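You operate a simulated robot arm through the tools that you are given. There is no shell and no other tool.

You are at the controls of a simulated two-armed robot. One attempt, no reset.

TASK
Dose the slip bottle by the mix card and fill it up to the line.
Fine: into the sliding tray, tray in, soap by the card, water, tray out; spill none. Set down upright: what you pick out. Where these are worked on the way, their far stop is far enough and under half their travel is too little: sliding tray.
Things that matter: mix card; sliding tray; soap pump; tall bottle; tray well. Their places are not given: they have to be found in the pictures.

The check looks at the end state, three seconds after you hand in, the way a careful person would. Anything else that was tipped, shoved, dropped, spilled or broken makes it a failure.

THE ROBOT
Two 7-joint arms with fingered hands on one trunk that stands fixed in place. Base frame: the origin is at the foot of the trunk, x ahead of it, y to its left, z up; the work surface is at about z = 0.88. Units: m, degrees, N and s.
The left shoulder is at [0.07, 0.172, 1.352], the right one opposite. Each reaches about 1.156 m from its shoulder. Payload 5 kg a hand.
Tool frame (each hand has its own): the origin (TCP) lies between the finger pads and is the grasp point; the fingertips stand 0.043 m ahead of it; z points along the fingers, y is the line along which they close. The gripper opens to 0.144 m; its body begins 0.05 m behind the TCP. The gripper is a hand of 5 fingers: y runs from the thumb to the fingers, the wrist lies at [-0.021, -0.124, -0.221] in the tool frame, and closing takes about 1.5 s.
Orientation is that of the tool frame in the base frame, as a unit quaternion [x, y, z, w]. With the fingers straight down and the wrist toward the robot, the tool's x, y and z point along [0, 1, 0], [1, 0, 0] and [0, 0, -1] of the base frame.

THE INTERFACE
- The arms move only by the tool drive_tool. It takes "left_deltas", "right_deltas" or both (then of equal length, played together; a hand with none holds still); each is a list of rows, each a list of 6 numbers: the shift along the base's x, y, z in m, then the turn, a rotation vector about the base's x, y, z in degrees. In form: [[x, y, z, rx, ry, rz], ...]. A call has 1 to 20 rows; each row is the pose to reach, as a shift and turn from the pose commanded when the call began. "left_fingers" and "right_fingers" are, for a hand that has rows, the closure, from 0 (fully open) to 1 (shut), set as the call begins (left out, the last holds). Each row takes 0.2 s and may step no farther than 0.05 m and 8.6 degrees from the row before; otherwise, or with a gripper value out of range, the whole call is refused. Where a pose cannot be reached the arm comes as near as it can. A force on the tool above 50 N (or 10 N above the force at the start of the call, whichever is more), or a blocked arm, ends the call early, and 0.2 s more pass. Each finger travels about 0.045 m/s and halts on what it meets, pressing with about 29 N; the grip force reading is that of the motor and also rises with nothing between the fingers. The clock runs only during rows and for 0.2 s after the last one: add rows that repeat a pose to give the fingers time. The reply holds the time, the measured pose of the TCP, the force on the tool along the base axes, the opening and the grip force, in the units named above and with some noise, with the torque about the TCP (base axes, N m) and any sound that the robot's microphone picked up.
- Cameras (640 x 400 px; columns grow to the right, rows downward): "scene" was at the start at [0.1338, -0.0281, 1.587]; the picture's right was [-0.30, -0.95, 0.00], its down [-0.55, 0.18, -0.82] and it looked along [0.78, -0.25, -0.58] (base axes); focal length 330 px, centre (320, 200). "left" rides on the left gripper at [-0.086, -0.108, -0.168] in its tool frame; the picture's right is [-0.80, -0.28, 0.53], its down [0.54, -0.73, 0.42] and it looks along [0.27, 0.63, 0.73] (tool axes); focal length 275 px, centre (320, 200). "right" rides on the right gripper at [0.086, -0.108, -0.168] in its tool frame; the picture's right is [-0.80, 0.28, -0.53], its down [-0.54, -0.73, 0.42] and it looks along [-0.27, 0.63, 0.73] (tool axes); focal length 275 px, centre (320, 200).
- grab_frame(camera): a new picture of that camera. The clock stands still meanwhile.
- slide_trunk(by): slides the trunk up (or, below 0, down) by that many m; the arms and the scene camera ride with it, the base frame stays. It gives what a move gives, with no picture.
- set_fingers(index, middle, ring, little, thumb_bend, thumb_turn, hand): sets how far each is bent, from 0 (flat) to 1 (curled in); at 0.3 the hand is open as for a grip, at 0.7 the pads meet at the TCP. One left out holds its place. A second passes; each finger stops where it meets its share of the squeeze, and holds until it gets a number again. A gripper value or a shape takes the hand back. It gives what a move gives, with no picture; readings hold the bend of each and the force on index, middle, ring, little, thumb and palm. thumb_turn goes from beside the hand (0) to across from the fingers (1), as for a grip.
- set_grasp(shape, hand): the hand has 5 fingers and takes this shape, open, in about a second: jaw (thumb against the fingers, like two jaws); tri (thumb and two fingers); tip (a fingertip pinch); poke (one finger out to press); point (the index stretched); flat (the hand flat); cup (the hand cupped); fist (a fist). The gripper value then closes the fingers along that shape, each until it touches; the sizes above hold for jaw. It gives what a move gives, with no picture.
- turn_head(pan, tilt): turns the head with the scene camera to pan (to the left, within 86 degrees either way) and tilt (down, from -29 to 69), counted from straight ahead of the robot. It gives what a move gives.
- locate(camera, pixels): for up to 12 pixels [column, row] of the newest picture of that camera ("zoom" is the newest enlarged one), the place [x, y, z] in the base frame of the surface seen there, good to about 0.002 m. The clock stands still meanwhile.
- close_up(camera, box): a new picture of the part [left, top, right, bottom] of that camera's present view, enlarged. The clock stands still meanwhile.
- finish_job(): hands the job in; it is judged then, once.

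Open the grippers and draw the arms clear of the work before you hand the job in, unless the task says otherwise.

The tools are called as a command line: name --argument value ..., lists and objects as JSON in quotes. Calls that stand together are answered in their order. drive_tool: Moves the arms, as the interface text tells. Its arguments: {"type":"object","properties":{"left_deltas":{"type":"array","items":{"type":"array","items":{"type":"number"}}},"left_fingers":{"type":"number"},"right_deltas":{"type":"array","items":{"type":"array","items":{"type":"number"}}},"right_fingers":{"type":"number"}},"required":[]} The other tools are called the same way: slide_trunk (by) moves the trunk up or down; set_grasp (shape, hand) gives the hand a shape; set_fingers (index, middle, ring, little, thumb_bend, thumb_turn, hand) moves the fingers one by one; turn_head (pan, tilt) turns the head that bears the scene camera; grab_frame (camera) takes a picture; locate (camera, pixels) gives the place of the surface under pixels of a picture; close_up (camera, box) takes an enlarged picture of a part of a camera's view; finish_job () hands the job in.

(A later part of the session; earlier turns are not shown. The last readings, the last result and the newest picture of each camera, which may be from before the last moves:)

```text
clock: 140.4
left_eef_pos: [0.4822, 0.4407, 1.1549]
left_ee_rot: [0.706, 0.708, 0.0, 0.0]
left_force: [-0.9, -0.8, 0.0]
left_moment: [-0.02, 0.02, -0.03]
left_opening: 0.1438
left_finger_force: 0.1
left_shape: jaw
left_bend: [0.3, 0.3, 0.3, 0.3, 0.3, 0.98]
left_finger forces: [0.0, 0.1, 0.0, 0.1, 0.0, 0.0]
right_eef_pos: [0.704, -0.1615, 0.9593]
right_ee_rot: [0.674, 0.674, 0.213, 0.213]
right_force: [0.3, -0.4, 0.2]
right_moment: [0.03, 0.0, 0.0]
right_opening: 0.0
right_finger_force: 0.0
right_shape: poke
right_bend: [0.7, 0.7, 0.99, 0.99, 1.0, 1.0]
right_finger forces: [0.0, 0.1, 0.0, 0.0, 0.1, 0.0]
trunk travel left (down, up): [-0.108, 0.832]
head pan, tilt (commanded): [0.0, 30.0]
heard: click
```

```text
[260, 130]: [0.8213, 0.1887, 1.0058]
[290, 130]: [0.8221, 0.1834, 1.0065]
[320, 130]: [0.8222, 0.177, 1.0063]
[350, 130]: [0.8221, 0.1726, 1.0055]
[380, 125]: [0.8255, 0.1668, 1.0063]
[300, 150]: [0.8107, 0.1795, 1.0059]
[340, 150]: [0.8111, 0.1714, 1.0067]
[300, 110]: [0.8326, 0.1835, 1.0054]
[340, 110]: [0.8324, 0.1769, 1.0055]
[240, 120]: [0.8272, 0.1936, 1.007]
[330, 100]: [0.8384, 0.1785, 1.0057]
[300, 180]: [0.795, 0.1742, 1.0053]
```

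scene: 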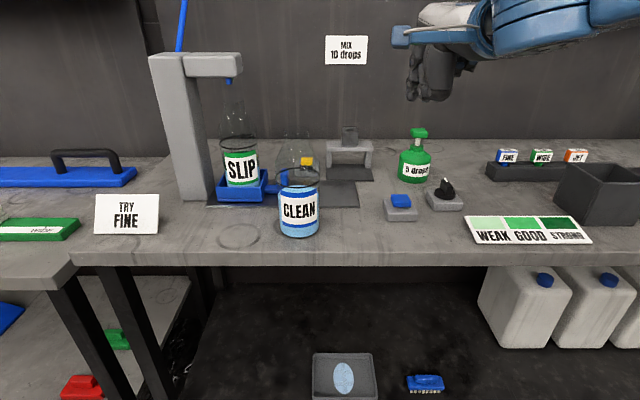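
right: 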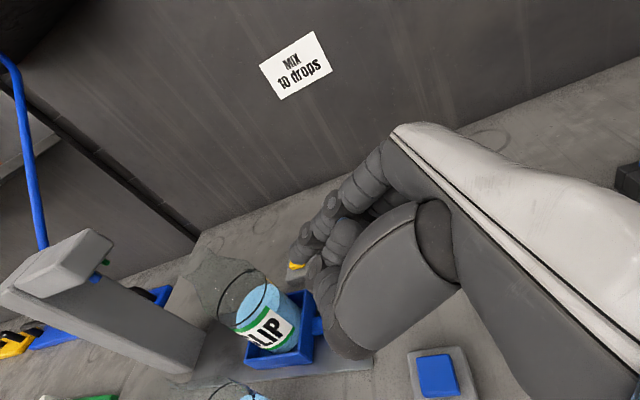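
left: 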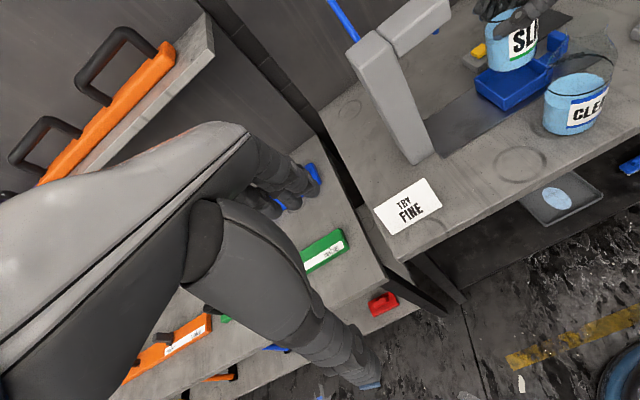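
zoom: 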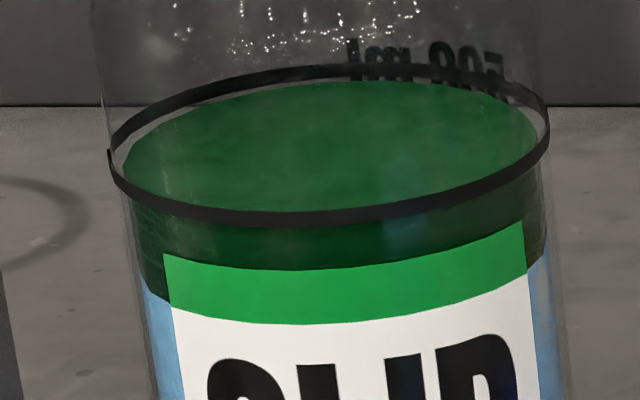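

Level ≈1.006, ring centre ≈1.0077. One minimal dip (≈0.3 s) should bring it onto the line.

drive_tool --right_deltas '[[0, 0, -0.006, 0, 0, 0], [0, 0, -0.011, 0, 0, 0], [0, 0, -0.003, 0, 0, 0], [0, 0, 0.003, 0, 0, 0], [0, 0, 0.005, 0, 0, 0]]'

close_up --camera "scene" --box '[220, 130, 255, 165]'

locate --camera "zoom" --pixels '[[260, 130], [290, 130], [320, 130], [350, 130], [380, 125], [300, 150], [340, 150], [300, 110], [340, 110], [240, 120], [330, 100], [300, 180]]'

```text
clock: 141.6
left_eef_pos: [0.4829, 0.4399, 1.1571]
left_ee_rot: [0.705, 0.709, 0.0, 0.0]
left_force: [0.0, -0.5, 0.9]
left_moment: [-0.01, -0.02, 0.0]
left_opening: 0.1438
left_finger_force: 0.2
left_shape: jaw
left_bend: [0.3, 0.3, 0.3, 0.3, 0.3, 0.98]
left_finger forces: [0.0, 0.0, 0.0, 0.0, 0.1, 0.0]
right_eef_pos: [0.7039, -0.1635, 0.9656]
right_ee_rot: [0.675, 0.674, 0.212, 0.213]
right_force: [-0.3, 0.1, -0.2]
right_moment: [0.0, 0.03, 0.01]
right_opening: 0.0001
right_finger_force: 0.0
right_shape: poke
right_bend: [0.7, 0.7, 0.99, 0.99, 1.0, 1.0]
right_finger forces: [0.0, 0.0, 0.0, 0.0, 0.0, 0.0]
trunk travel left (down, up): [-0.108, 0.832]
head pan, tilt (commanded): [0.0, 30.0]
heard: click
```

```text
11.43 times, centred on (238, 148) of scene
```

zoom: 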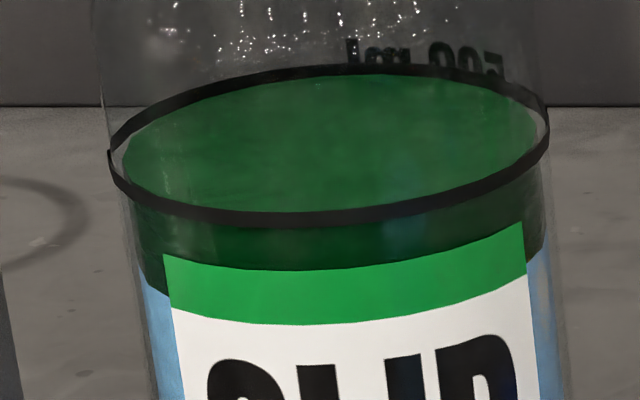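

```text
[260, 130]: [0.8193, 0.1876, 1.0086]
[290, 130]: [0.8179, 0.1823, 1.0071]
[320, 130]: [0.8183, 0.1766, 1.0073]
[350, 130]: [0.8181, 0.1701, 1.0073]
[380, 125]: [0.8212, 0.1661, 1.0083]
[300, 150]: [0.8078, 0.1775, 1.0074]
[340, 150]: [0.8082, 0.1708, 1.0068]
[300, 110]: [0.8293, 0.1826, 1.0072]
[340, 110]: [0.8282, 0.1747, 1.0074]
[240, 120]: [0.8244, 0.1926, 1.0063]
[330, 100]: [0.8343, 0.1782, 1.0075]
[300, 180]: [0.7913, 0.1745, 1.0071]
```

Level ≈1.0074 and ring ≈1.0077: filled to the line. I double check the green layer's lower boundary and the surroundings for drips.

locate --camera "zoom" --pixels '[[145, 240], [150, 270], [155, 290], [152, 310], [530, 240], [535, 260], [540, 285], [545, 240]]'

close_up --camera "scene" --box '[180, 60, 300, 220]'

```text
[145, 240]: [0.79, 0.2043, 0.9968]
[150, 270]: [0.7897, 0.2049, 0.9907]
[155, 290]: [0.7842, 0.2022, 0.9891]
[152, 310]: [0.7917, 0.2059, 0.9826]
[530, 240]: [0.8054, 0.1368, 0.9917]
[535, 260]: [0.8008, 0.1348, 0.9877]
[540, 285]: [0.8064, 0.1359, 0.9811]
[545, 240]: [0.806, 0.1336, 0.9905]
```

```text
2.50 times, centred on (240, 140) of scene
```

zoom: 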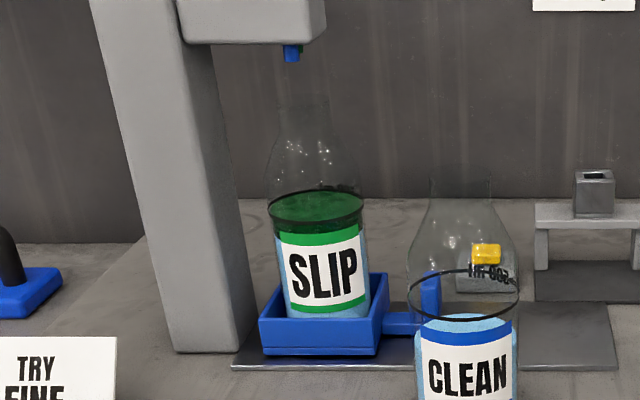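

No drips; SLIP filled to the line. Now bring the tray out. I raise the right hand off the button first.

drive_tool --right_deltas '[[0, 0, 0.03, 0, 0, 0], [0, 0, 0.07, 0, 0, 0], [0, 0, 0.11, 0, 0, 0], [0.01, 0, 0.15, 0, 0, 0], [0.02, 0, 0.17, 0, 0, 0]]'

set_grasp --hand "right" --shape "tip"

grab_frame --camera "scene"

```text
clock: 142.8
left_eef_pos: [0.484, 0.4413, 1.157]
left_ee_rot: [0.705, 0.709, 0.0, 0.0]
left_force: [0.6, 0.3, -0.1]
left_moment: [0.02, 0.02, -0.03]
left_opening: 0.1439
left_finger_force: 0.1
left_shape: jaw
left_bend: [0.3, 0.3, 0.3, 0.3, 0.3, 0.98]
left_finger forces: [0.0, 0.0, 0.0, 0.0, 0.1, 0.0]
right_eef_pos: [0.724, -0.1634, 1.1357]
right_ee_rot: [0.674, 0.674, 0.214, 0.214]
right_force: [0.3, 0.5, -1.1]
right_moment: [-0.01, 0.02, -0.02]
right_opening: 0.0
right_finger_force: 0.1
right_shape: poke
right_bend: [0.7, 0.7, 0.99, 0.99, 1.0, 1.0]
right_finger forces: [0.0, 0.0, 0.0, 0.1, 0.0, 0.0]
trunk travel left (down, up): [-0.108, 0.832]
head pan, tilt (commanded): [0.0, 30.0]
```

```text
clock: 143.7
left_eef_pos: [0.4839, 0.4409, 1.1559]
left_ee_rot: [0.706, 0.708, 0.001, 0.001]
left_force: [0.1, 0.3, 1.0]
left_moment: [0.0, 0.02, 0.05]
left_opening: 0.1438
left_finger_force: 0.0
left_shape: jaw
left_bend: [0.3, 0.3, 0.3, 0.3, 0.3, 0.98]
left_finger forces: [0.1, 0.1, 0.0, 0.0, 0.0, 0.0]
right_eef_pos: [0.7245, -0.1616, 1.1358]
right_ee_rot: [0.674, 0.674, 0.213, 0.213]
right_force: [-0.2, -0.4, 0.2]
right_moment: [0.04, 0.01, -0.02]
right_opening: 0.1436
right_finger_force: 0.1
right_shape: tip
right_bend: [0.3, 0.98, 0.99, 0.99, 0.3, 0.98]
right_finger forces: [0.0, 0.0, 0.1, 0.1, 0.0, 0.0]
trunk travel left (down, up): [-0.108, 0.832]
head pan, tilt (commanded): [0.0, 30.0]
```

```text
taken
```

scene: 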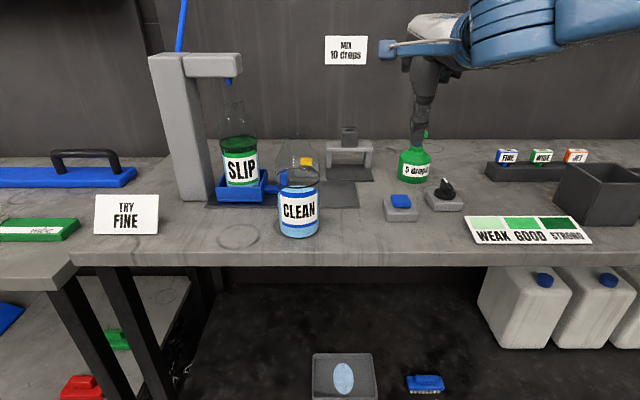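

"tip" leaves index and thumb open, others curled. I turn the hand back to the left-pointing orientation in free air.

drive_tool --right_deltas '[[0.003, 0.003, 0.003, 6.83, 3.46, 0.95], [0.006, 0.006, 0.006, 13.66, 6.92, 1.9], [0.009, 0.009, 0.009, 20.5, 10.4, 2.85], [0.012, 0.012, 0.012, 27.3, 13.85, 3.8], [0.015, 0.015, 0.015, 34.2, 17.3, 4.75], [0.018, 0.018, 0.018, 41, 20.8, 5.7], [0.021, 0.02, 0.02, 47.8, 24.2, 6.64], [0.025, 0.02, 0.02, 54.65, 27.69, 7.59], [0.025, 0.02, 0.02, 54.65, 27.69, 7.59]]' --right_fingers 0.35

slide_trunk --by -0.06

grab_frame --camera "scene"

close_up --camera "scene" --box '[200, 60, 460, 220]'

```text
clock: 145.7
left_eef_pos: [0.4814, 0.443, 1.158]
left_ee_rot: [0.706, 0.708, 0.0, 0.0]
left_force: [-0.7, 0.5, 0.4]
left_moment: [0.0, -0.03, 0.0]
left_opening: 0.144
left_finger_force: 0.0
left_shape: jaw
left_bend: [0.3, 0.3, 0.3, 0.3, 0.3, 0.98]
left_finger forces: [0.1, 0.1, 0.0, 0.0, 0.0, 0.0]
right_eef_pos: [0.7497, -0.1401, 1.1572]
right_ee_rot: [0.682, 0.573, 0.348, -0.292]
right_force: [-0.4, 0.9, 0.1]
right_moment: [-0.06, -0.02, -0.02]
right_opening: 0.0941
right_finger_force: 0.0
right_shape: tip
right_bend: [0.29, 0.98, 0.99, 0.99, 0.63, 1.0]
right_finger forces: [0.0, 0.0, 0.0, 0.1, 0.0, 0.1]
trunk travel left (down, up): [-0.108, 0.832]
head pan, tilt (commanded): [0.0, 30.0]
```

```text
clock: 146.7
left_eef_pos: [0.4822, 0.4411, 1.0965]
left_ee_rot: [0.706, 0.709, 0.0, 0.0]
left_force: [-1.1, 0.9, 0.1]
left_moment: [0.02, -0.02, 0.01]
left_opening: 0.1442
left_finger_force: 0.0
left_shape: jaw
left_bend: [0.3, 0.3, 0.3, 0.3, 0.3, 0.98]
left_finger forces: [0.1, 0.1, 0.0, 0.0, 0.1, 0.0]
right_eef_pos: [0.7482, -0.1417, 1.0968]
right_ee_rot: [0.681, 0.574, 0.348, -0.292]
right_force: [0.8, 0.4, 0.4]
right_moment: [-0.01, -0.04, -0.02]
right_opening: 0.0939
right_finger_force: 0.1
right_shape: tip
right_bend: [0.29, 0.98, 0.99, 0.99, 0.63, 1.0]
right_finger forces: [0.0, 0.0, 0.0, 0.0, 0.0, 0.0]
trunk travel left (down, up): [-0.048, 0.892]
head pan, tilt (commanded): [0.0, 30.0]
```

```text
taken
```

scene: 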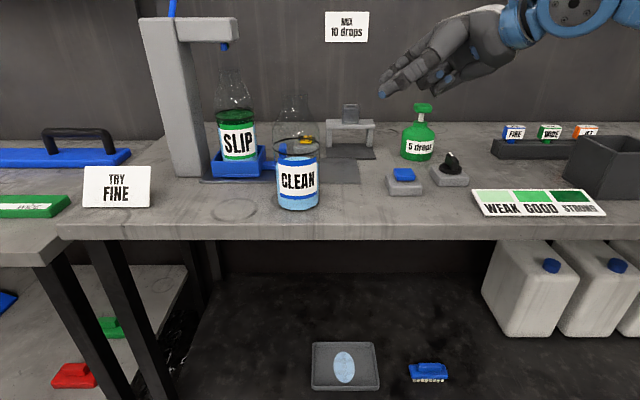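

```text
2.46 times, centred on (330, 140) of scene
```

zoom: 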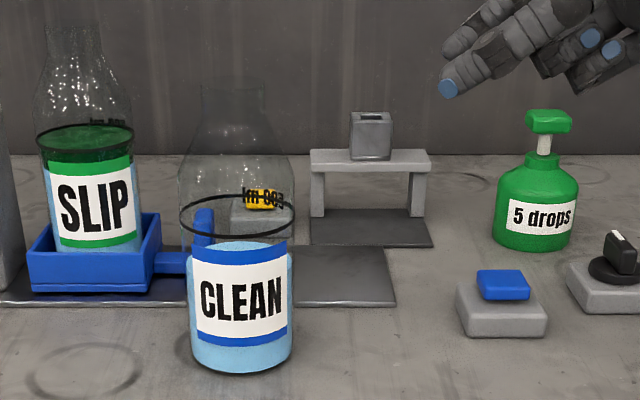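

I locate the thumb and index tips relative to the TCP and the paddle's present place.

close_up --camera "scene" --box '[360, 40, 500, 120]'

locate --camera "zoom" --pixels '[[100, 235], [110, 228], [150, 190], [190, 160], [115, 150], [125, 170], [160, 130], [200, 110], [350, 185], [385, 240], [300, 130]]'

```text
4.57 times, centred on (430, 80) of scene
```

zoom: 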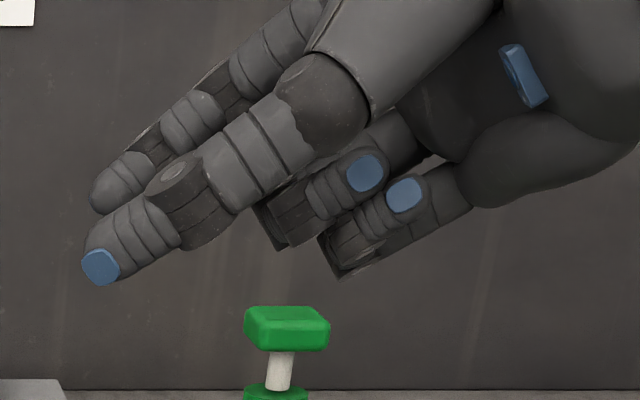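

```text
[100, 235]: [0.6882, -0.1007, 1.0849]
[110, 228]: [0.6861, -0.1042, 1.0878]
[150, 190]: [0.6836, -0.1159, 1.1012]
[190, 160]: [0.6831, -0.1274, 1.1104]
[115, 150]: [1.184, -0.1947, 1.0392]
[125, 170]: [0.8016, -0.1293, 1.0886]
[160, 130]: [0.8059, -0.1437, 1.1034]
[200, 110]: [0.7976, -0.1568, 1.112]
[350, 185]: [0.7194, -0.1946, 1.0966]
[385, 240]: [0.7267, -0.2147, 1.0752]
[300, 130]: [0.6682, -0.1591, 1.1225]
```

Thumb tip is ≈4.5 cm ahead and ≈6 cm nearer; index ≈5 cm farther. I go to a point right of the paddle: (0.81, -0.07, 0.99) then down to z≈0.934.

drive_tool --right_deltas '[[0.02, 0.02, -0.03, 0, 0, 0], [0.04, 0.04, -0.06, 0, 0, 0], [0.06, 0.06, -0.09, 0, 0, 0], [0.062, 0.07, -0.12, 0, 0, 0], [0.062, 0.075, -0.145, 0, 0, 0], [0.062, 0.075, -0.164, 0, 0, 0], [0.062, 0.075, -0.164, 0, 0, 0]]'

close_up --camera "scene" --box '[200, 80, 440, 220]'

```text
clock: 148.3
left_eef_pos: [0.4816, 0.441, 1.0955]
left_ee_rot: [0.705, 0.709, 0.001, 0.0]
left_force: [-0.4, 0.4, -0.3]
left_moment: [-0.03, 0.01, 0.01]
left_opening: 0.144
left_finger_force: 0.0
left_shape: jaw
left_bend: [0.3, 0.3, 0.3, 0.3, 0.3, 0.98]
left_finger forces: [0.0, 0.0, 0.0, 0.0, 0.0, 0.0]
right_eef_pos: [0.812, -0.0661, 0.9312]
right_ee_rot: [0.683, 0.572, 0.348, -0.292]
right_force: [0.4, 0.9, 0.0]
right_moment: [0.0, 0.02, 0.01]
right_opening: 0.0938
right_finger_force: 0.0
right_shape: tip
right_bend: [0.29, 0.98, 0.99, 0.99, 0.63, 1.0]
right_finger forces: [0.0, 0.0, 0.0, 0.1, 0.1, 0.2]
trunk travel left (down, up): [-0.048, 0.892]
head pan, tilt (commanded): [0.0, 30.0]
```

```text
2.67 times, centred on (320, 150) of scene
```

zoom: 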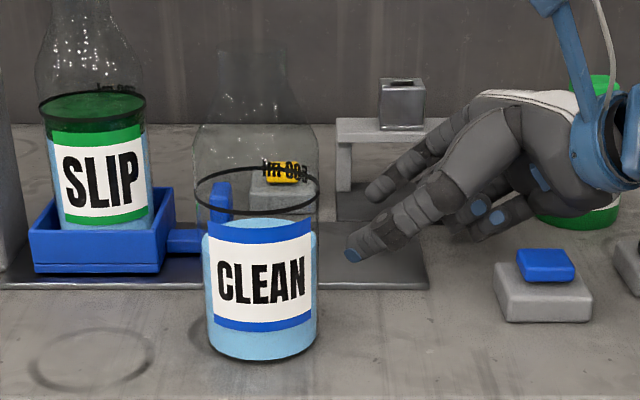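

The hand is low right of the paddle. I locate thumb tip, index tip, lower knuckles and paddle.

locate --camera "zoom" --pixels '[[353, 252], [370, 240], [400, 215], [375, 192], [395, 170], [465, 210], [480, 235], [430, 190], [222, 190], [215, 205], [228, 205], [218, 222]]'

```text
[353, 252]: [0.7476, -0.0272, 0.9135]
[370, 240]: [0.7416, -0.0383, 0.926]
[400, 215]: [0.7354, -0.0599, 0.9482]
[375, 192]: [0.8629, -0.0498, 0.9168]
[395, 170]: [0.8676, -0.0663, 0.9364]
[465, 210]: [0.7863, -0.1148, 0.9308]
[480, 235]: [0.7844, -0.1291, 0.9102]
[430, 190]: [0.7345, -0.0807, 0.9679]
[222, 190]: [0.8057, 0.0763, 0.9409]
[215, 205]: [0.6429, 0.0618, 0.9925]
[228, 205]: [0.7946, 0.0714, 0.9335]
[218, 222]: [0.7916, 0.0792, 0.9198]
```

Clearance to CLEAN along the path is about 2 cm. I move left 0.12 so thumb and index straddle the paddle.

drive_tool --right_deltas '[[0, 0.02, 0, 0, 0, 0], [0, 0.04, 0, 0, 0, 0], [0, 0.06, 0, 0, 0, 0], [0, 0.08, 0, 0, 0, 0], [0, 0.1, 0, 0, 0, 0], [0, 0.112, 0, 0, 0, 0], [0, 0.12, 0, 0, 0, 0], [0, 0.12, 0, 0, 0, 0]]'

close_up --camera "scene" --box '[190, 80, 400, 220]'

grab_frame --camera "right"

```text
clock: 150.1
left_eef_pos: [0.4827, 0.441, 1.097]
left_ee_rot: [0.706, 0.708, 0.0, -0.001]
left_force: [-1.0, 0.9, 0.0]
left_moment: [-0.02, -0.02, 0.0]
left_opening: 0.1442
left_finger_force: 0.1
left_shape: jaw
left_bend: [0.3, 0.3, 0.3, 0.3, 0.3, 0.98]
left_finger forces: [0.1, 0.0, 0.0, 0.0, 0.0, 0.1]
right_eef_pos: [0.811, 0.0549, 0.9326]
right_ee_rot: [0.682, 0.573, 0.348, -0.292]
right_force: [0.5, 0.2, 0.5]
right_moment: [-0.07, 0.01, 0.0]
right_opening: 0.0937
right_finger_force: 0.0
right_shape: tip
right_bend: [0.29, 0.98, 0.99, 0.99, 0.63, 1.0]
right_finger forces: [0.1, 0.0, 0.0, 0.0, 0.0, 0.0]
trunk travel left (down, up): [-0.048, 0.892]
head pan, tilt (commanded): [0.0, 30.0]
```

```text
2.86 times, centred on (295, 150) of scene
```

zoom: 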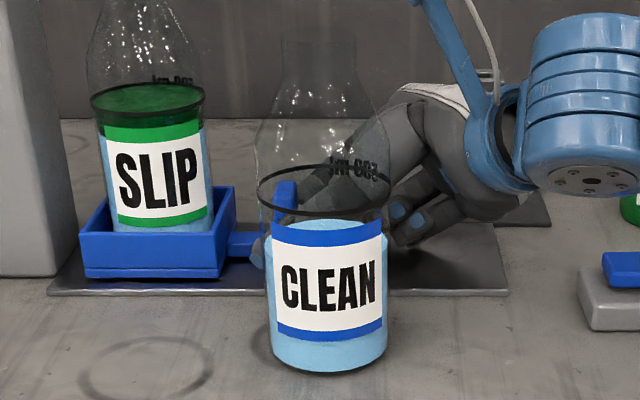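

```text
taken
```

right: 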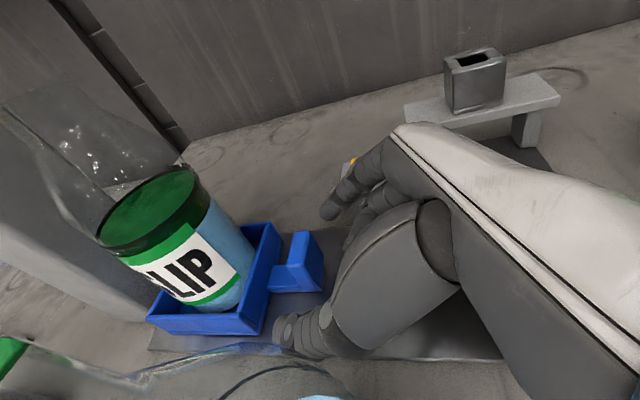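

The paddle sits between the thumb (below in view) and index. I close the pinch on it.

drive_tool --right_deltas '[[0, 0, 0, 0, 0, 0], [0, 0, 0, 0, 0, 0], [0, 0, 0, 0, 0, 0], [0, 0, 0, 0, 0, 0], [0, 0, 0, 0, 0, 0], [0, 0, 0, 0, 0, 0]]' --right_fingers 0.7

grab_frame --camera "right"

close_up --camera "right" --box '[200, 150, 420, 370]'

```text
clock: 151.5
left_eef_pos: [0.4823, 0.4413, 1.0959]
left_ee_rot: [0.706, 0.708, 0.0, 0.0]
left_force: [0.0, -0.6, 0.2]
left_moment: [-0.02, 0.0, 0.0]
left_opening: 0.1436
left_finger_force: 0.0
left_shape: jaw
left_bend: [0.3, 0.3, 0.3, 0.3, 0.3, 0.98]
left_finger forces: [0.0, 0.0, 0.0, 0.0, 0.0, 0.0]
right_eef_pos: [0.8094, 0.0536, 0.931]
right_ee_rot: [0.683, 0.573, 0.348, -0.292]
right_force: [-0.5, 0.3, -0.4]
right_moment: [0.02, 0.02, 0.05]
right_opening: 0.0444
right_finger_force: 0.1
right_shape: tip
right_bend: [0.73, 0.98, 0.99, 0.99, 0.74, 1.0]
right_finger forces: [0.0, 0.0, 0.1, 0.0, 0.6, 0.1]
trunk travel left (down, up): [-0.048, 0.892]
head pan, tilt (commanded): [0.0, 30.0]
```

```text
taken
```

right: 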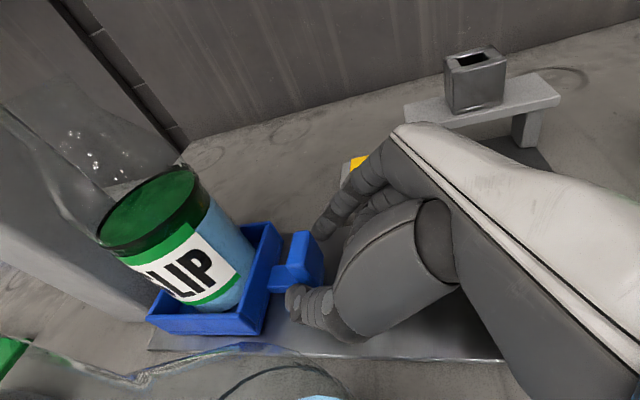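

```text
1.82 times, centred on (310, 260) of right
```

zoom: 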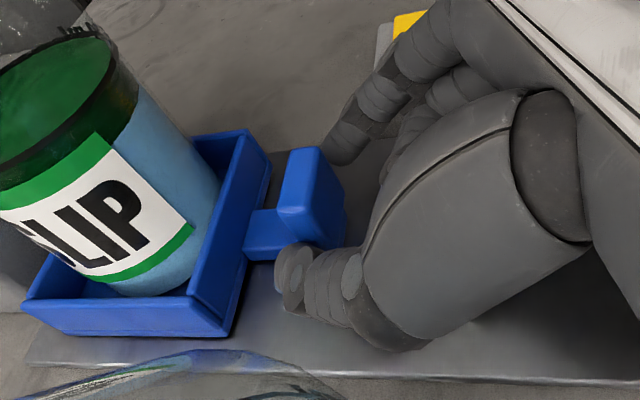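

The index tip is still a bit short (right of the paddle's back face). I locate tips and paddle in this view.

locate --camera "zoom" --pixels '[[335, 155], [345, 140], [290, 262], [285, 275], [310, 255], [315, 165], [290, 175], [335, 190], [310, 215], [335, 220], [375, 100]]'

```text
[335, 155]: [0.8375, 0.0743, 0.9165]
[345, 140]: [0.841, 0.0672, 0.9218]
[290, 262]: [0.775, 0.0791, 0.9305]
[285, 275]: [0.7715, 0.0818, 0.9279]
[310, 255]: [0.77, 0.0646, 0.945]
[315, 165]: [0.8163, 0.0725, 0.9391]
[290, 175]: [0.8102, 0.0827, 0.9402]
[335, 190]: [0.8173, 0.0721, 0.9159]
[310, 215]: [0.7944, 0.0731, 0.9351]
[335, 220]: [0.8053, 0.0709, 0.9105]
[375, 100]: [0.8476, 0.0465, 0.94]
```

The index tip barely overlaps the paddle (y 0.071–0.083). I move 12 mm further left, then close firmly.

drive_tool --right_deltas '[[0, 0.006, 0, 0, 0, 0], [0, 0.012, 0, 0, 0, 0], [0, 0.012, 0, 0, 0, 0]]' --right_fingers 0.6

drive_tool --right_deltas '[[0, 0, 0, 0, 0, 0], [0, 0, 0, 0, 0, 0], [0, 0, 0, 0, 0, 0], [0, 0, 0, 0, 0, 0], [0, 0, 0, 0, 0, 0], [0, 0, 0, 0, 0, 0]]' --right_fingers 0.95

close_up --camera "right" --box '[200, 150, 420, 370]'

```text
clock: 152.3
left_eef_pos: [0.4825, 0.4423, 1.0968]
left_ee_rot: [0.705, 0.709, 0.001, 0.0]
left_force: [0.8, 0.3, 0.2]
left_moment: [-0.03, -0.03, 0.01]
left_opening: 0.1439
left_finger_force: 0.1
left_shape: jaw
left_bend: [0.3, 0.3, 0.3, 0.3, 0.3, 0.98]
left_finger forces: [0.1, 0.1, 0.0, 0.1, 0.1, 0.0]
right_eef_pos: [0.811, 0.0628, 0.9329]
right_ee_rot: [0.682, 0.573, 0.348, -0.292]
right_force: [0.1, -0.5, 0.4]
right_moment: [0.02, 0.01, 0.0]
right_opening: 0.0573
right_finger_force: 0.1
right_shape: tip
right_bend: [0.73, 0.98, 0.99, 0.99, 0.73, 1.0]
right_finger forces: [0.1, 0.1, 0.0, 0.0, 0.0, 0.0]
right hand out of reach, approached as far as the arm can: row 2, 3
trunk travel left (down, up): [-0.048, 0.892]
head pan, tilt (commanded): [0.0, 30.0]
```

```text
clock: 153.7
left_eef_pos: [0.4821, 0.4408, 1.0975]
left_ee_rot: [0.706, 0.708, 0.0, 0.0]
left_force: [1.4, -0.3, 0.5]
left_moment: [0.01, 0.0, 0.01]
left_opening: 0.1438
left_finger_force: 0.1
left_shape: jaw
left_bend: [0.3, 0.3, 0.3, 0.3, 0.3, 0.98]
left_finger forces: [0.1, 0.1, 0.0, 0.0, 0.0, 0.0]
right_eef_pos: [0.8081, 0.0621, 0.9323]
right_ee_rot: [0.682, 0.574, 0.348, -0.292]
right_force: [-3.3, 0.8, -3.8]
right_moment: [-0.06, 0.1, -0.08]
right_opening: 0.0287
right_finger_force: 28.8
right_shape: tip
right_bend: [0.72, 1.0, 1.0, 1.0, 0.74, 1.0]
right_finger forces: [24.1, 0.1, 0.0, 0.0, 25.7, 0.1]
trunk travel left (down, up): [-0.048, 0.892]
head pan, tilt (commanded): [0.0, 30.0]
```

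```text
1.82 times, centred on (310, 260) of right
```

zoom: 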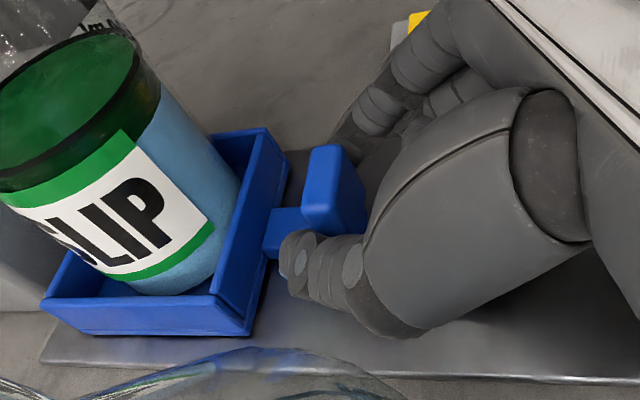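

Paddle pinched (24 / 26 N). I pull the tray out slowly to the right, first 6 cm.

drive_tool --right_deltas '[[0, -0.003, 0, 0, 0, 0], [0, -0.008, 0, 0, 0, 0], [0, -0.014, 0, 0, 0, 0], [0, -0.021, 0, 0, 0, 0], [0, -0.028, 0, 0, 0, 0], [0, -0.035, 0, 0, 0, 0], [0, -0.042, 0, 0, 0, 0], [0, -0.049, 0, 0, 0, 0], [0, -0.056, 0, 0, 0, 0], [0, -0.06, 0, 0, 0, 0], [0, -0.06, 0, 0, 0, 0]]'

grab_frame --camera "scene"

close_up --camera "scene" --box '[190, 60, 400, 220]'

```text
clock: 156.1
left_eef_pos: [0.4825, 0.4425, 1.0979]
left_ee_rot: [0.706, 0.708, 0.0, 0.0]
left_force: [0.1, -0.1, 0.7]
left_moment: [-0.01, 0.02, -0.02]
left_opening: 0.1436
left_finger_force: 0.1
left_shape: jaw
left_bend: [0.3, 0.3, 0.3, 0.3, 0.3, 0.98]
left_finger forces: [0.0, 0.1, 0.0, 0.0, 0.0, 0.0]
right_eef_pos: [0.8091, 0.0016, 0.9334]
right_ee_rot: [0.682, 0.573, 0.348, -0.292]
right_force: [-3.1, 0.7, -3.0]
right_moment: [-0.07, 0.05, -0.1]
right_opening: 0.0287
right_finger_force: 29.3
right_shape: tip
right_bend: [0.72, 1.0, 1.0, 1.0, 0.74, 1.0]
right_finger forces: [25.6, 0.0, 0.1, 0.1, 26.7, 0.1]
trunk travel left (down, up): [-0.048, 0.892]
head pan, tilt (commanded): [0.0, 30.0]
```

```text
taken
```

scene: 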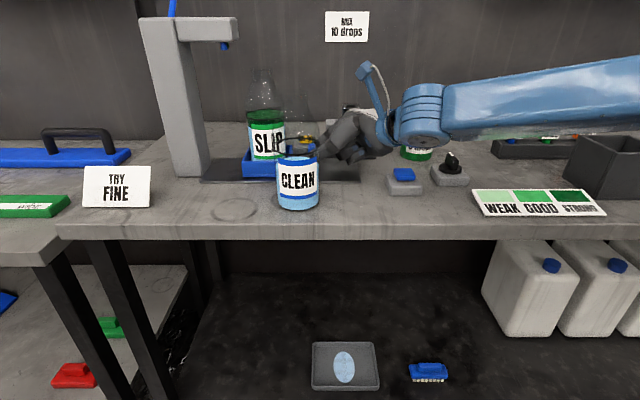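

```text
2.50 times, centred on (295, 140) of scene
```

zoom: 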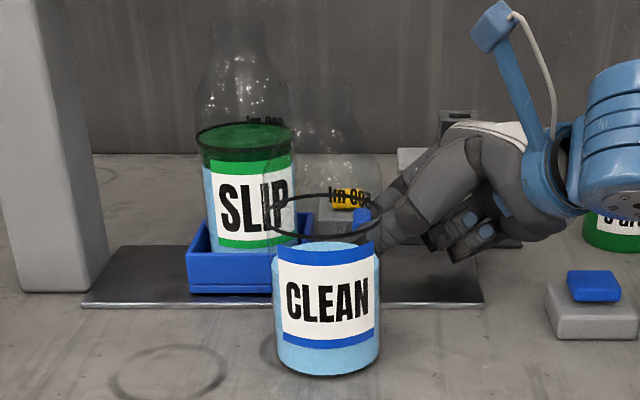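

The tray follows smoothly with SLIP upright. I pull the remaining ~6 cm.

drive_tool --right_deltas '[[0, -0.003, 0, 0, 0, 0], [0, -0.008, 0, 0, 0, 0], [0, -0.014, 0, 0, 0, 0], [0, -0.021, 0, 0, 0, 0], [0, -0.028, 0, 0, 0, 0], [0, -0.035, 0, 0, 0, 0], [0, -0.042, 0, 0, 0, 0], [0, -0.048, 0, 0, 0, 0], [0, -0.053, 0, 0, 0, 0], [0, -0.057, 0, 0, 0, 0], [0, -0.057, 0, 0, 0, 0]]'

close_up --camera "scene" --box '[190, 60, 400, 220]'

```text
clock: 158.5
left_eef_pos: [0.4823, 0.441, 1.0973]
left_ee_rot: [0.706, 0.708, 0.0, -0.001]
left_force: [-0.6, -0.3, -0.2]
left_moment: [-0.01, 0.0, 0.0]
left_opening: 0.1437
left_finger_force: 0.0
left_shape: jaw
left_bend: [0.3, 0.3, 0.3, 0.3, 0.3, 0.98]
left_finger forces: [0.0, 0.1, 0.1, 0.1, 0.0, 0.0]
right_eef_pos: [0.8086, -0.0556, 0.9328]
right_ee_rot: [0.682, 0.573, 0.348, -0.292]
right_force: [-3.7, 0.0, -2.8]
right_moment: [-0.1, 0.13, -0.07]
right_opening: 0.0281
right_finger_force: 28.3
right_shape: tip
right_bend: [0.72, 1.0, 1.0, 1.0, 0.74, 1.0]
right_finger forces: [25.3, 0.0, 0.0, 0.0, 27.3, 0.1]
trunk travel left (down, up): [-0.048, 0.892]
head pan, tilt (commanded): [0.0, 30.0]
```

```text
2.50 times, centred on (295, 140) of scene
```

zoom: 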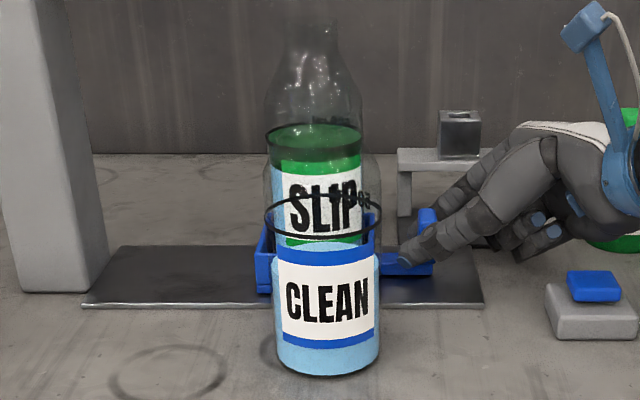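

Almost fully out. I pull a few millimetres more until the stop is felt.

drive_tool --right_deltas '[[0, -0.002, 0, 0, 0, 0], [0, -0.004, 0, 0, 0, 0], [0, -0.006, 0, 0, 0, 0], [0, -0.006, 0, 0, 0, 0]]'

locate --camera "scene" --pixels '[[280, 150]]'

close_up --camera "scene" --box '[250, 60, 380, 190]'

locate --camera "zoom" --pixels '[[385, 280], [393, 275], [330, 260], [195, 290], [205, 260], [300, 160], [260, 165], [370, 310]]'

```text
clock: 159.5
left_eef_pos: [0.4828, 0.4411, 1.0962]
left_ee_rot: [0.705, 0.709, 0.001, 0.0]
left_force: [-0.2, 0.9, -1.3]
left_moment: [-0.01, -0.01, -0.03]
left_opening: 0.144
left_finger_force: 0.0
left_shape: jaw
left_bend: [0.3, 0.3, 0.3, 0.3, 0.3, 0.98]
left_finger forces: [0.0, 0.0, 0.0, 0.0, 0.1, 0.0]
right_eef_pos: [0.8091, -0.0608, 0.9319]
right_ee_rot: [0.682, 0.573, 0.348, -0.292]
right_force: [-4.2, 1.0, -5.4]
right_moment: [-0.1, 0.06, -0.11]
right_opening: 0.0281
right_finger_force: 28.5
right_shape: tip
right_bend: [0.72, 1.0, 1.0, 1.0, 0.74, 1.0]
right_finger forces: [25.3, 0.1, 0.0, 0.1, 27.2, 0.1]
trunk travel left (down, up): [-0.048, 0.892]
head pan, tilt (commanded): [0.0, 30.0]
```

```text
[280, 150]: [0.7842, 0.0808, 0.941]
```

```text
3.08 times, centred on (315, 125) of scene
```

zoom: 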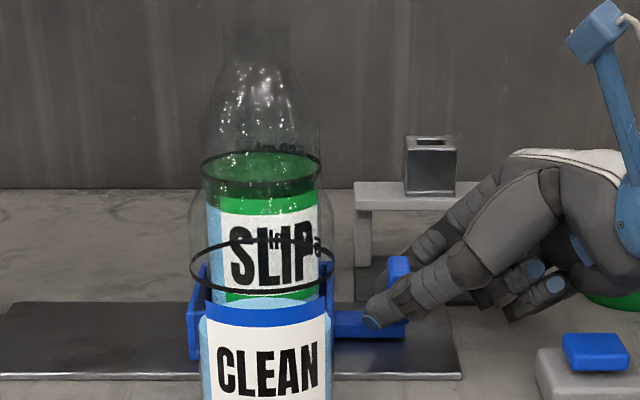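

```text
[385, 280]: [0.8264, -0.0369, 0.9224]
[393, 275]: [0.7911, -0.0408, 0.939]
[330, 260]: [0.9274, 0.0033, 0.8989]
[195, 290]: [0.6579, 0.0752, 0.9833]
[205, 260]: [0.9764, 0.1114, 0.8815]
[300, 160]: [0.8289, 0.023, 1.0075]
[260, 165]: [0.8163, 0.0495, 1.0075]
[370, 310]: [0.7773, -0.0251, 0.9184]
```

The paddle is about at its original place; I pull 5 mm more to confirm the stop.

drive_tool --right_deltas '[[0, -0.002, 0, 0, 0, 0], [0, -0.004, 0, 0, 0, 0], [0, -0.005, 0, 0, 0, 0], [0, -0.005, 0, 0, 0, 0]]'

close_up --camera "scene" --box '[250, 60, 380, 190]'

locate --camera "zoom" --pixels '[[393, 265], [400, 265], [405, 280], [300, 160], [260, 165], [190, 320], [193, 300]]'

```text
clock: 160.5
left_eef_pos: [0.4822, 0.443, 1.0965]
left_ee_rot: [0.706, 0.708, -0.002, -0.001]
left_force: [0.1, 0.8, -0.4]
left_moment: [0.01, -0.04, 0.01]
left_opening: 0.144
left_finger_force: 0.1
left_shape: jaw
left_bend: [0.3, 0.3, 0.3, 0.3, 0.3, 0.98]
left_finger forces: [0.1, 0.0, 0.0, 0.1, 0.0, 0.0]
right_eef_pos: [0.8092, -0.0628, 0.9319]
right_ee_rot: [0.682, 0.574, 0.346, -0.292]
right_force: [0.9, 20.5, -10.1]
right_moment: [0.11, -0.14, -0.17]
right_opening: 0.028
right_finger_force: 28.8
right_shape: tip
right_bend: [0.72, 1.0, 1.0, 1.0, 0.74, 1.0]
right_finger forces: [26.5, 0.0, 0.0, 0.0, 30.0, 0.0]
trunk travel left (down, up): [-0.048, 0.892]
head pan, tilt (commanded): [0.0, 30.0]
```

```text
3.08 times, centred on (315, 125) of scene
```

zoom: 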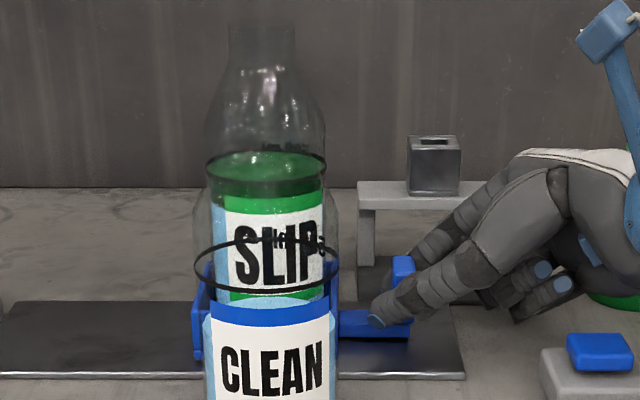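

```text
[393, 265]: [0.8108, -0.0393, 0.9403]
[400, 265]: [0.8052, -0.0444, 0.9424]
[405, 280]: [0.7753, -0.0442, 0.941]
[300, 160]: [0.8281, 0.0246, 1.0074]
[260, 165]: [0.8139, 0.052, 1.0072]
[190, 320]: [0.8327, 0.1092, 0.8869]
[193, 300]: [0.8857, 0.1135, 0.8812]
```

Out-stop reached (20 N). I relax 3 mm, then open the pinch.

drive_tool --right_deltas '[[0, 0.002, 0, 0, 0, 0], [0, 0.002, 0, 0, 0, 0]]'

drive_tool --right_deltas '[[0, 0, 0, 0, 0, 0], [0, 0, 0, 0, 0, 0], [0, 0, 0, 0, 0, 0], [0, 0, 0, 0, 0, 0], [0, 0, 0, 0, 0, 0]]' --right_fingers 0.45

close_up --camera "scene" --box '[250, 60, 380, 190]'

```text
clock: 161.1
left_eef_pos: [0.4822, 0.4433, 1.0958]
left_ee_rot: [0.706, 0.708, -0.001, 0.001]
left_force: [-1.0, -0.1, 0.3]
left_moment: [0.03, 0.02, -0.02]
left_opening: 0.144
left_finger_force: 0.0
left_shape: jaw
left_bend: [0.3, 0.3, 0.3, 0.3, 0.3, 0.98]
left_finger forces: [0.0, 0.0, 0.0, 0.0, 0.1, 0.0]
right_eef_pos: [0.8091, -0.0621, 0.9325]
right_ee_rot: [0.682, 0.573, 0.347, -0.291]
right_force: [-5.8, 13.8, -10.1]
right_moment: [0.02, 0.07, 0.03]
right_opening: 0.0279
right_finger_force: 29.2
right_shape: tip
right_bend: [0.72, 1.0, 1.0, 1.0, 0.74, 1.0]
right_finger forces: [23.5, 0.1, 0.1, 0.1, 30.4, 0.0]
trunk travel left (down, up): [-0.048, 0.892]
head pan, tilt (commanded): [0.0, 30.0]
```

```text
clock: 162.3
left_eef_pos: [0.4821, 0.4418, 1.0963]
left_ee_rot: [0.706, 0.708, 0.0, 0.0]
left_force: [-0.3, 0.5, 0.5]
left_moment: [-0.02, 0.01, -0.02]
left_opening: 0.1438
left_finger_force: 0.1
left_shape: jaw
left_bend: [0.3, 0.3, 0.3, 0.3, 0.3, 0.98]
left_finger forces: [0.1, 0.0, 0.1, 0.0, 0.0, 0.0]
right_eef_pos: [0.8099, -0.0632, 0.9332]
right_ee_rot: [0.682, 0.573, 0.348, -0.291]
right_force: [-0.1, 1.0, 0.9]
right_moment: [-0.04, 0.0, -0.02]
right_opening: 0.0786
right_finger_force: 0.1
right_shape: tip
right_bend: [0.73, 0.98, 0.99, 0.99, 0.68, 1.0]
right_finger forces: [0.0, 0.0, 0.0, 0.0, 0.0, 0.0]
trunk travel left (down, up): [-0.048, 0.892]
head pan, tilt (commanded): [0.0, 30.0]
```

```text
3.08 times, centred on (315, 125) of scene
```

zoom: 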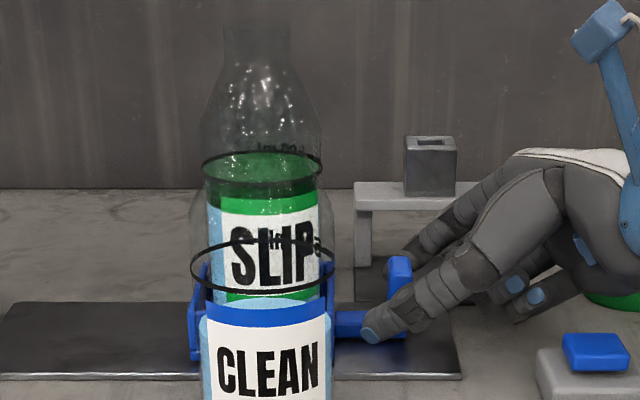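

Released. I open wider (0.2), then slide the hand away to the right and upward.

drive_tool --right_deltas '[[0, 0, 0, 0, 0, 0], [0, 0, 0, 0, 0, 0], [0, 0, 0, 0, 0, 0], [0, 0, 0, 0, 0, 0], [0, 0, 0, 0, 0, 0]]' --right_fingers 0.25

close_up --camera "right" --box '[200, 150, 420, 370]'

```text
clock: 163.5
left_eef_pos: [0.4815, 0.442, 1.0964]
left_ee_rot: [0.706, 0.709, 0.0, 0.0]
left_force: [-0.1, -0.4, -0.2]
left_moment: [0.02, 0.02, 0.03]
left_opening: 0.1439
left_finger_force: 0.1
left_shape: jaw
left_bend: [0.3, 0.3, 0.3, 0.3, 0.3, 0.98]
left_finger forces: [0.0, 0.0, 0.0, 0.0, 0.0, 0.1]
right_eef_pos: [0.8098, -0.0627, 0.9335]
right_ee_rot: [0.682, 0.573, 0.348, -0.292]
right_force: [-0.1, 0.6, 0.0]
right_moment: [0.01, 0.0, 0.04]
right_opening: 0.1077
right_finger_force: 0.1
right_shape: tip
right_bend: [0.28, 0.98, 0.99, 0.99, 0.56, 0.99]
right_finger forces: [0.0, 0.0, 0.0, 0.0, 0.0, 0.1]
trunk travel left (down, up): [-0.048, 0.892]
head pan, tilt (commanded): [0.0, 30.0]
```

```text
1.82 times, centred on (310, 260) of right
```

zoom: 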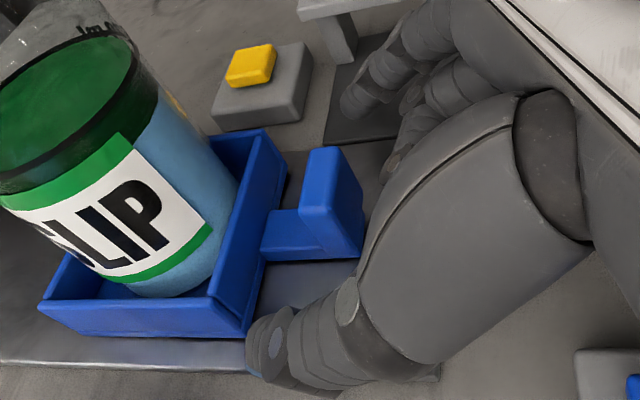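

The paddle is free between open thumb and index. I lift straight up, then withdraw back and right.

drive_tool --right_deltas '[[0, -0.004, 0.015, 0, 0, 0], [0, -0.008, 0.04, 0, 0, 0], [0, -0.012, 0.075, 0, 0, 0], [0, -0.02, 0.115, 0, 0, 0], [-0.02, -0.04, 0.15, 0, 0, 0], [-0.05, -0.07, 0.17, 0, 0, 0], [-0.085, -0.1, 0.18, 0, 0, 0], [-0.12, -0.13, 0.18, 0, 0, 0], [-0.155, -0.16, 0.18, 0, 0, 0]]'

grab_frame --camera "scene"

```text
clock: 165.5
left_eef_pos: [0.4803, 0.4396, 1.0983]
left_ee_rot: [0.704, 0.71, 0.001, 0.0]
left_force: [-0.2, -0.4, 0.8]
left_moment: [0.06, -0.01, 0.0]
left_opening: 0.144
left_finger_force: 0.0
left_shape: jaw
left_bend: [0.3, 0.3, 0.3, 0.3, 0.3, 0.98]
left_finger forces: [0.0, 0.1, 0.0, 0.0, 0.1, 0.0]
right_eef_pos: [0.6519, -0.2242, 1.1122]
right_ee_rot: [0.681, 0.573, 0.349, -0.292]
right_force: [-0.4, -1.0, 0.5]
right_moment: [0.0, 0.01, 0.0]
right_opening: 0.1077
right_finger_force: 0.1
right_shape: tip
right_bend: [0.28, 0.98, 0.99, 0.99, 0.56, 0.99]
right_finger forces: [0.0, 0.0, 0.0, 0.0, 0.0, 0.1]
trunk travel left (down, up): [-0.048, 0.892]
head pan, tilt (commanded): [0.0, 30.0]
```

```text
taken
```

scene: 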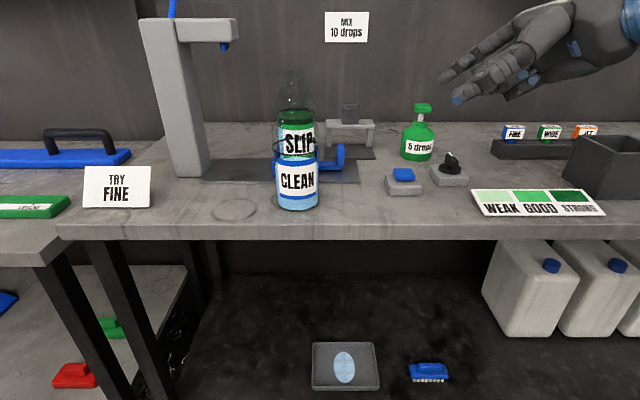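

Tray is out with SLIP in it. I raise the trunk to inspect the result from above: fill, colour, and any spills.

slide_trunk --by 0.4

turn_head --pan 0 --tilt 42

grab_frame --camera "scene"

close_up --camera "scene" --box '[200, 120, 440, 280]'

close_up --camera "scene" --box '[270, 150, 350, 250]'

```text
clock: 169.4
left_eef_pos: [0.4829, 0.441, 1.4964]
left_ee_rot: [0.706, 0.708, 0.0, 0.0]
left_force: [-0.5, 0.2, 0.0]
left_moment: [0.02, 0.01, 0.01]
left_opening: 0.1437
left_finger_force: 0.0
left_shape: jaw
left_bend: [0.3, 0.3, 0.3, 0.3, 0.3, 0.98]
left_finger forces: [0.0, 0.0, 0.0, 0.0, 0.0, 0.0]
right_eef_pos: [0.6527, -0.2229, 1.5111]
right_ee_rot: [0.682, 0.573, 0.348, -0.292]
right_force: [-0.8, -0.4, 0.0]
right_moment: [0.01, -0.01, -0.01]
right_opening: 0.1079
right_finger_force: 0.1
right_shape: tip
right_bend: [0.28, 0.98, 0.99, 0.99, 0.56, 0.99]
right_finger forces: [0.0, 0.1, 0.0, 0.0, 0.0, 0.0]
trunk travel left (down, up): [-0.448, 0.492]
head pan, tilt (commanded): [0.0, 30.0]
```

```text
clock: 170.1
left_eef_pos: [0.4823, 0.4421, 1.498]
left_ee_rot: [0.706, 0.709, 0.0, 0.0]
left_force: [0.8, 0.5, 0.1]
left_moment: [0.01, -0.03, 0.0]
left_opening: 0.1438
left_finger_force: 0.1
left_shape: jaw
left_bend: [0.3, 0.3, 0.3, 0.3, 0.3, 0.98]
left_finger forces: [0.0, 0.0, 0.0, 0.1, 0.0, 0.1]
right_eef_pos: [0.6531, -0.2225, 1.511]
right_ee_rot: [0.682, 0.573, 0.348, -0.292]
right_force: [0.2, 0.6, -0.2]
right_moment: [-0.01, -0.02, 0.0]
right_opening: 0.1077
right_finger_force: 0.1
right_shape: tip
right_bend: [0.28, 0.98, 0.99, 0.99, 0.56, 0.99]
right_finger forces: [0.1, 0.1, 0.0, 0.0, 0.0, 0.1]
trunk travel left (down, up): [-0.448, 0.492]
head pan, tilt (commanded): [0.0, 42.0]
```

```text
taken
```

scene: 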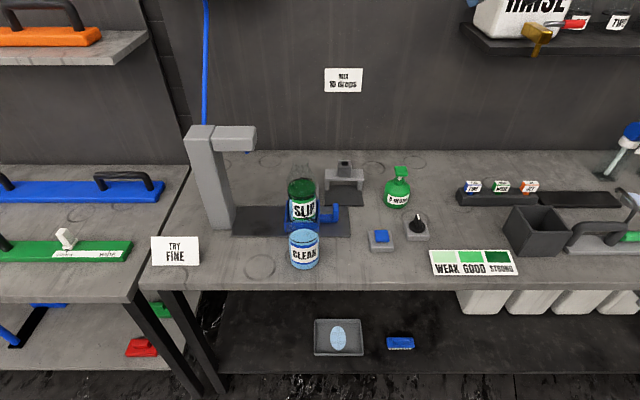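

```text
2.50 times, centred on (320, 200) of scene
```

zoom: 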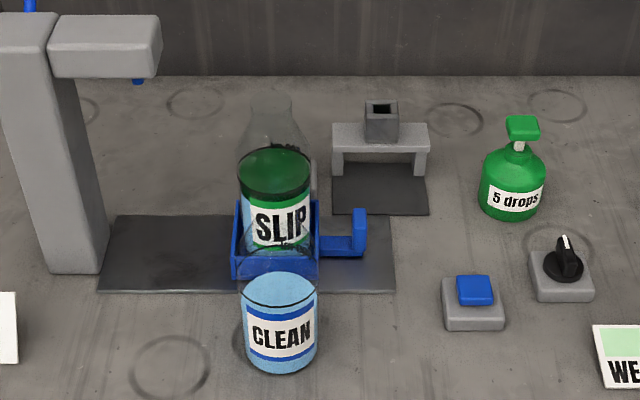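

```text
4.00 times, centred on (310, 200) of scene
```

zoom: 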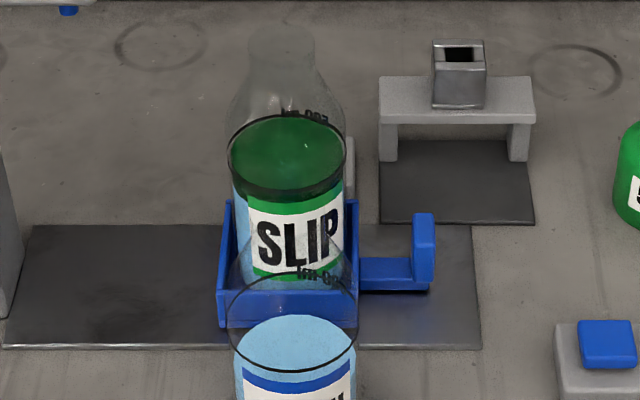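

Everything stands in place: SLIP in the tray, tray out, no puddles. I compare colours and check that CLEAN has not moved.

close_up --camera "scene" --box '[420, 240, 530, 285]'

close_up --camera "scene" --box '[280, 160, 330, 275]'

locate --camera "zoom" --pixels '[[290, 110], [290, 125], [265, 115], [310, 120], [290, 270], [290, 295], [290, 330], [255, 330], [335, 330], [290, 145]]'

```text
5.82 times, centred on (475, 262) of scene
```

zoom: 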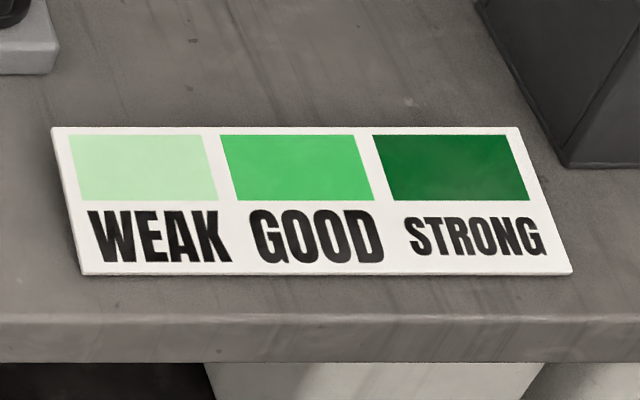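

```text
3.48 times, centred on (305, 218) of scene
```

zoom: 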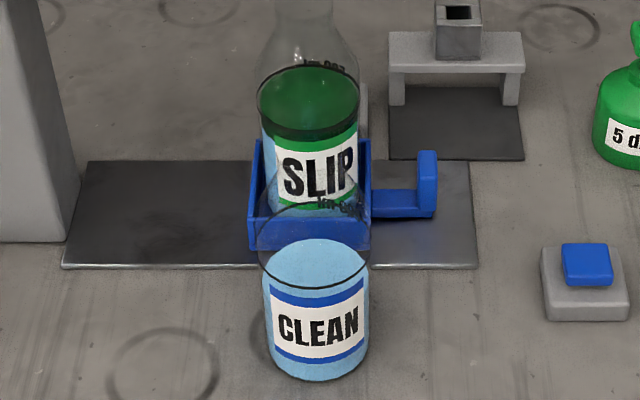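

```text
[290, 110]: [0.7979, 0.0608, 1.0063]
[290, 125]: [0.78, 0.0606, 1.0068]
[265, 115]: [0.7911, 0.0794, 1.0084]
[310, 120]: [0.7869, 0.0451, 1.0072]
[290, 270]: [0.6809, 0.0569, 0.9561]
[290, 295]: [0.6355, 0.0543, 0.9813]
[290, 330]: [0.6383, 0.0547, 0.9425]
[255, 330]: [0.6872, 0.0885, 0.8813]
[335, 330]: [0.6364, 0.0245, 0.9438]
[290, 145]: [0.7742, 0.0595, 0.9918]
```

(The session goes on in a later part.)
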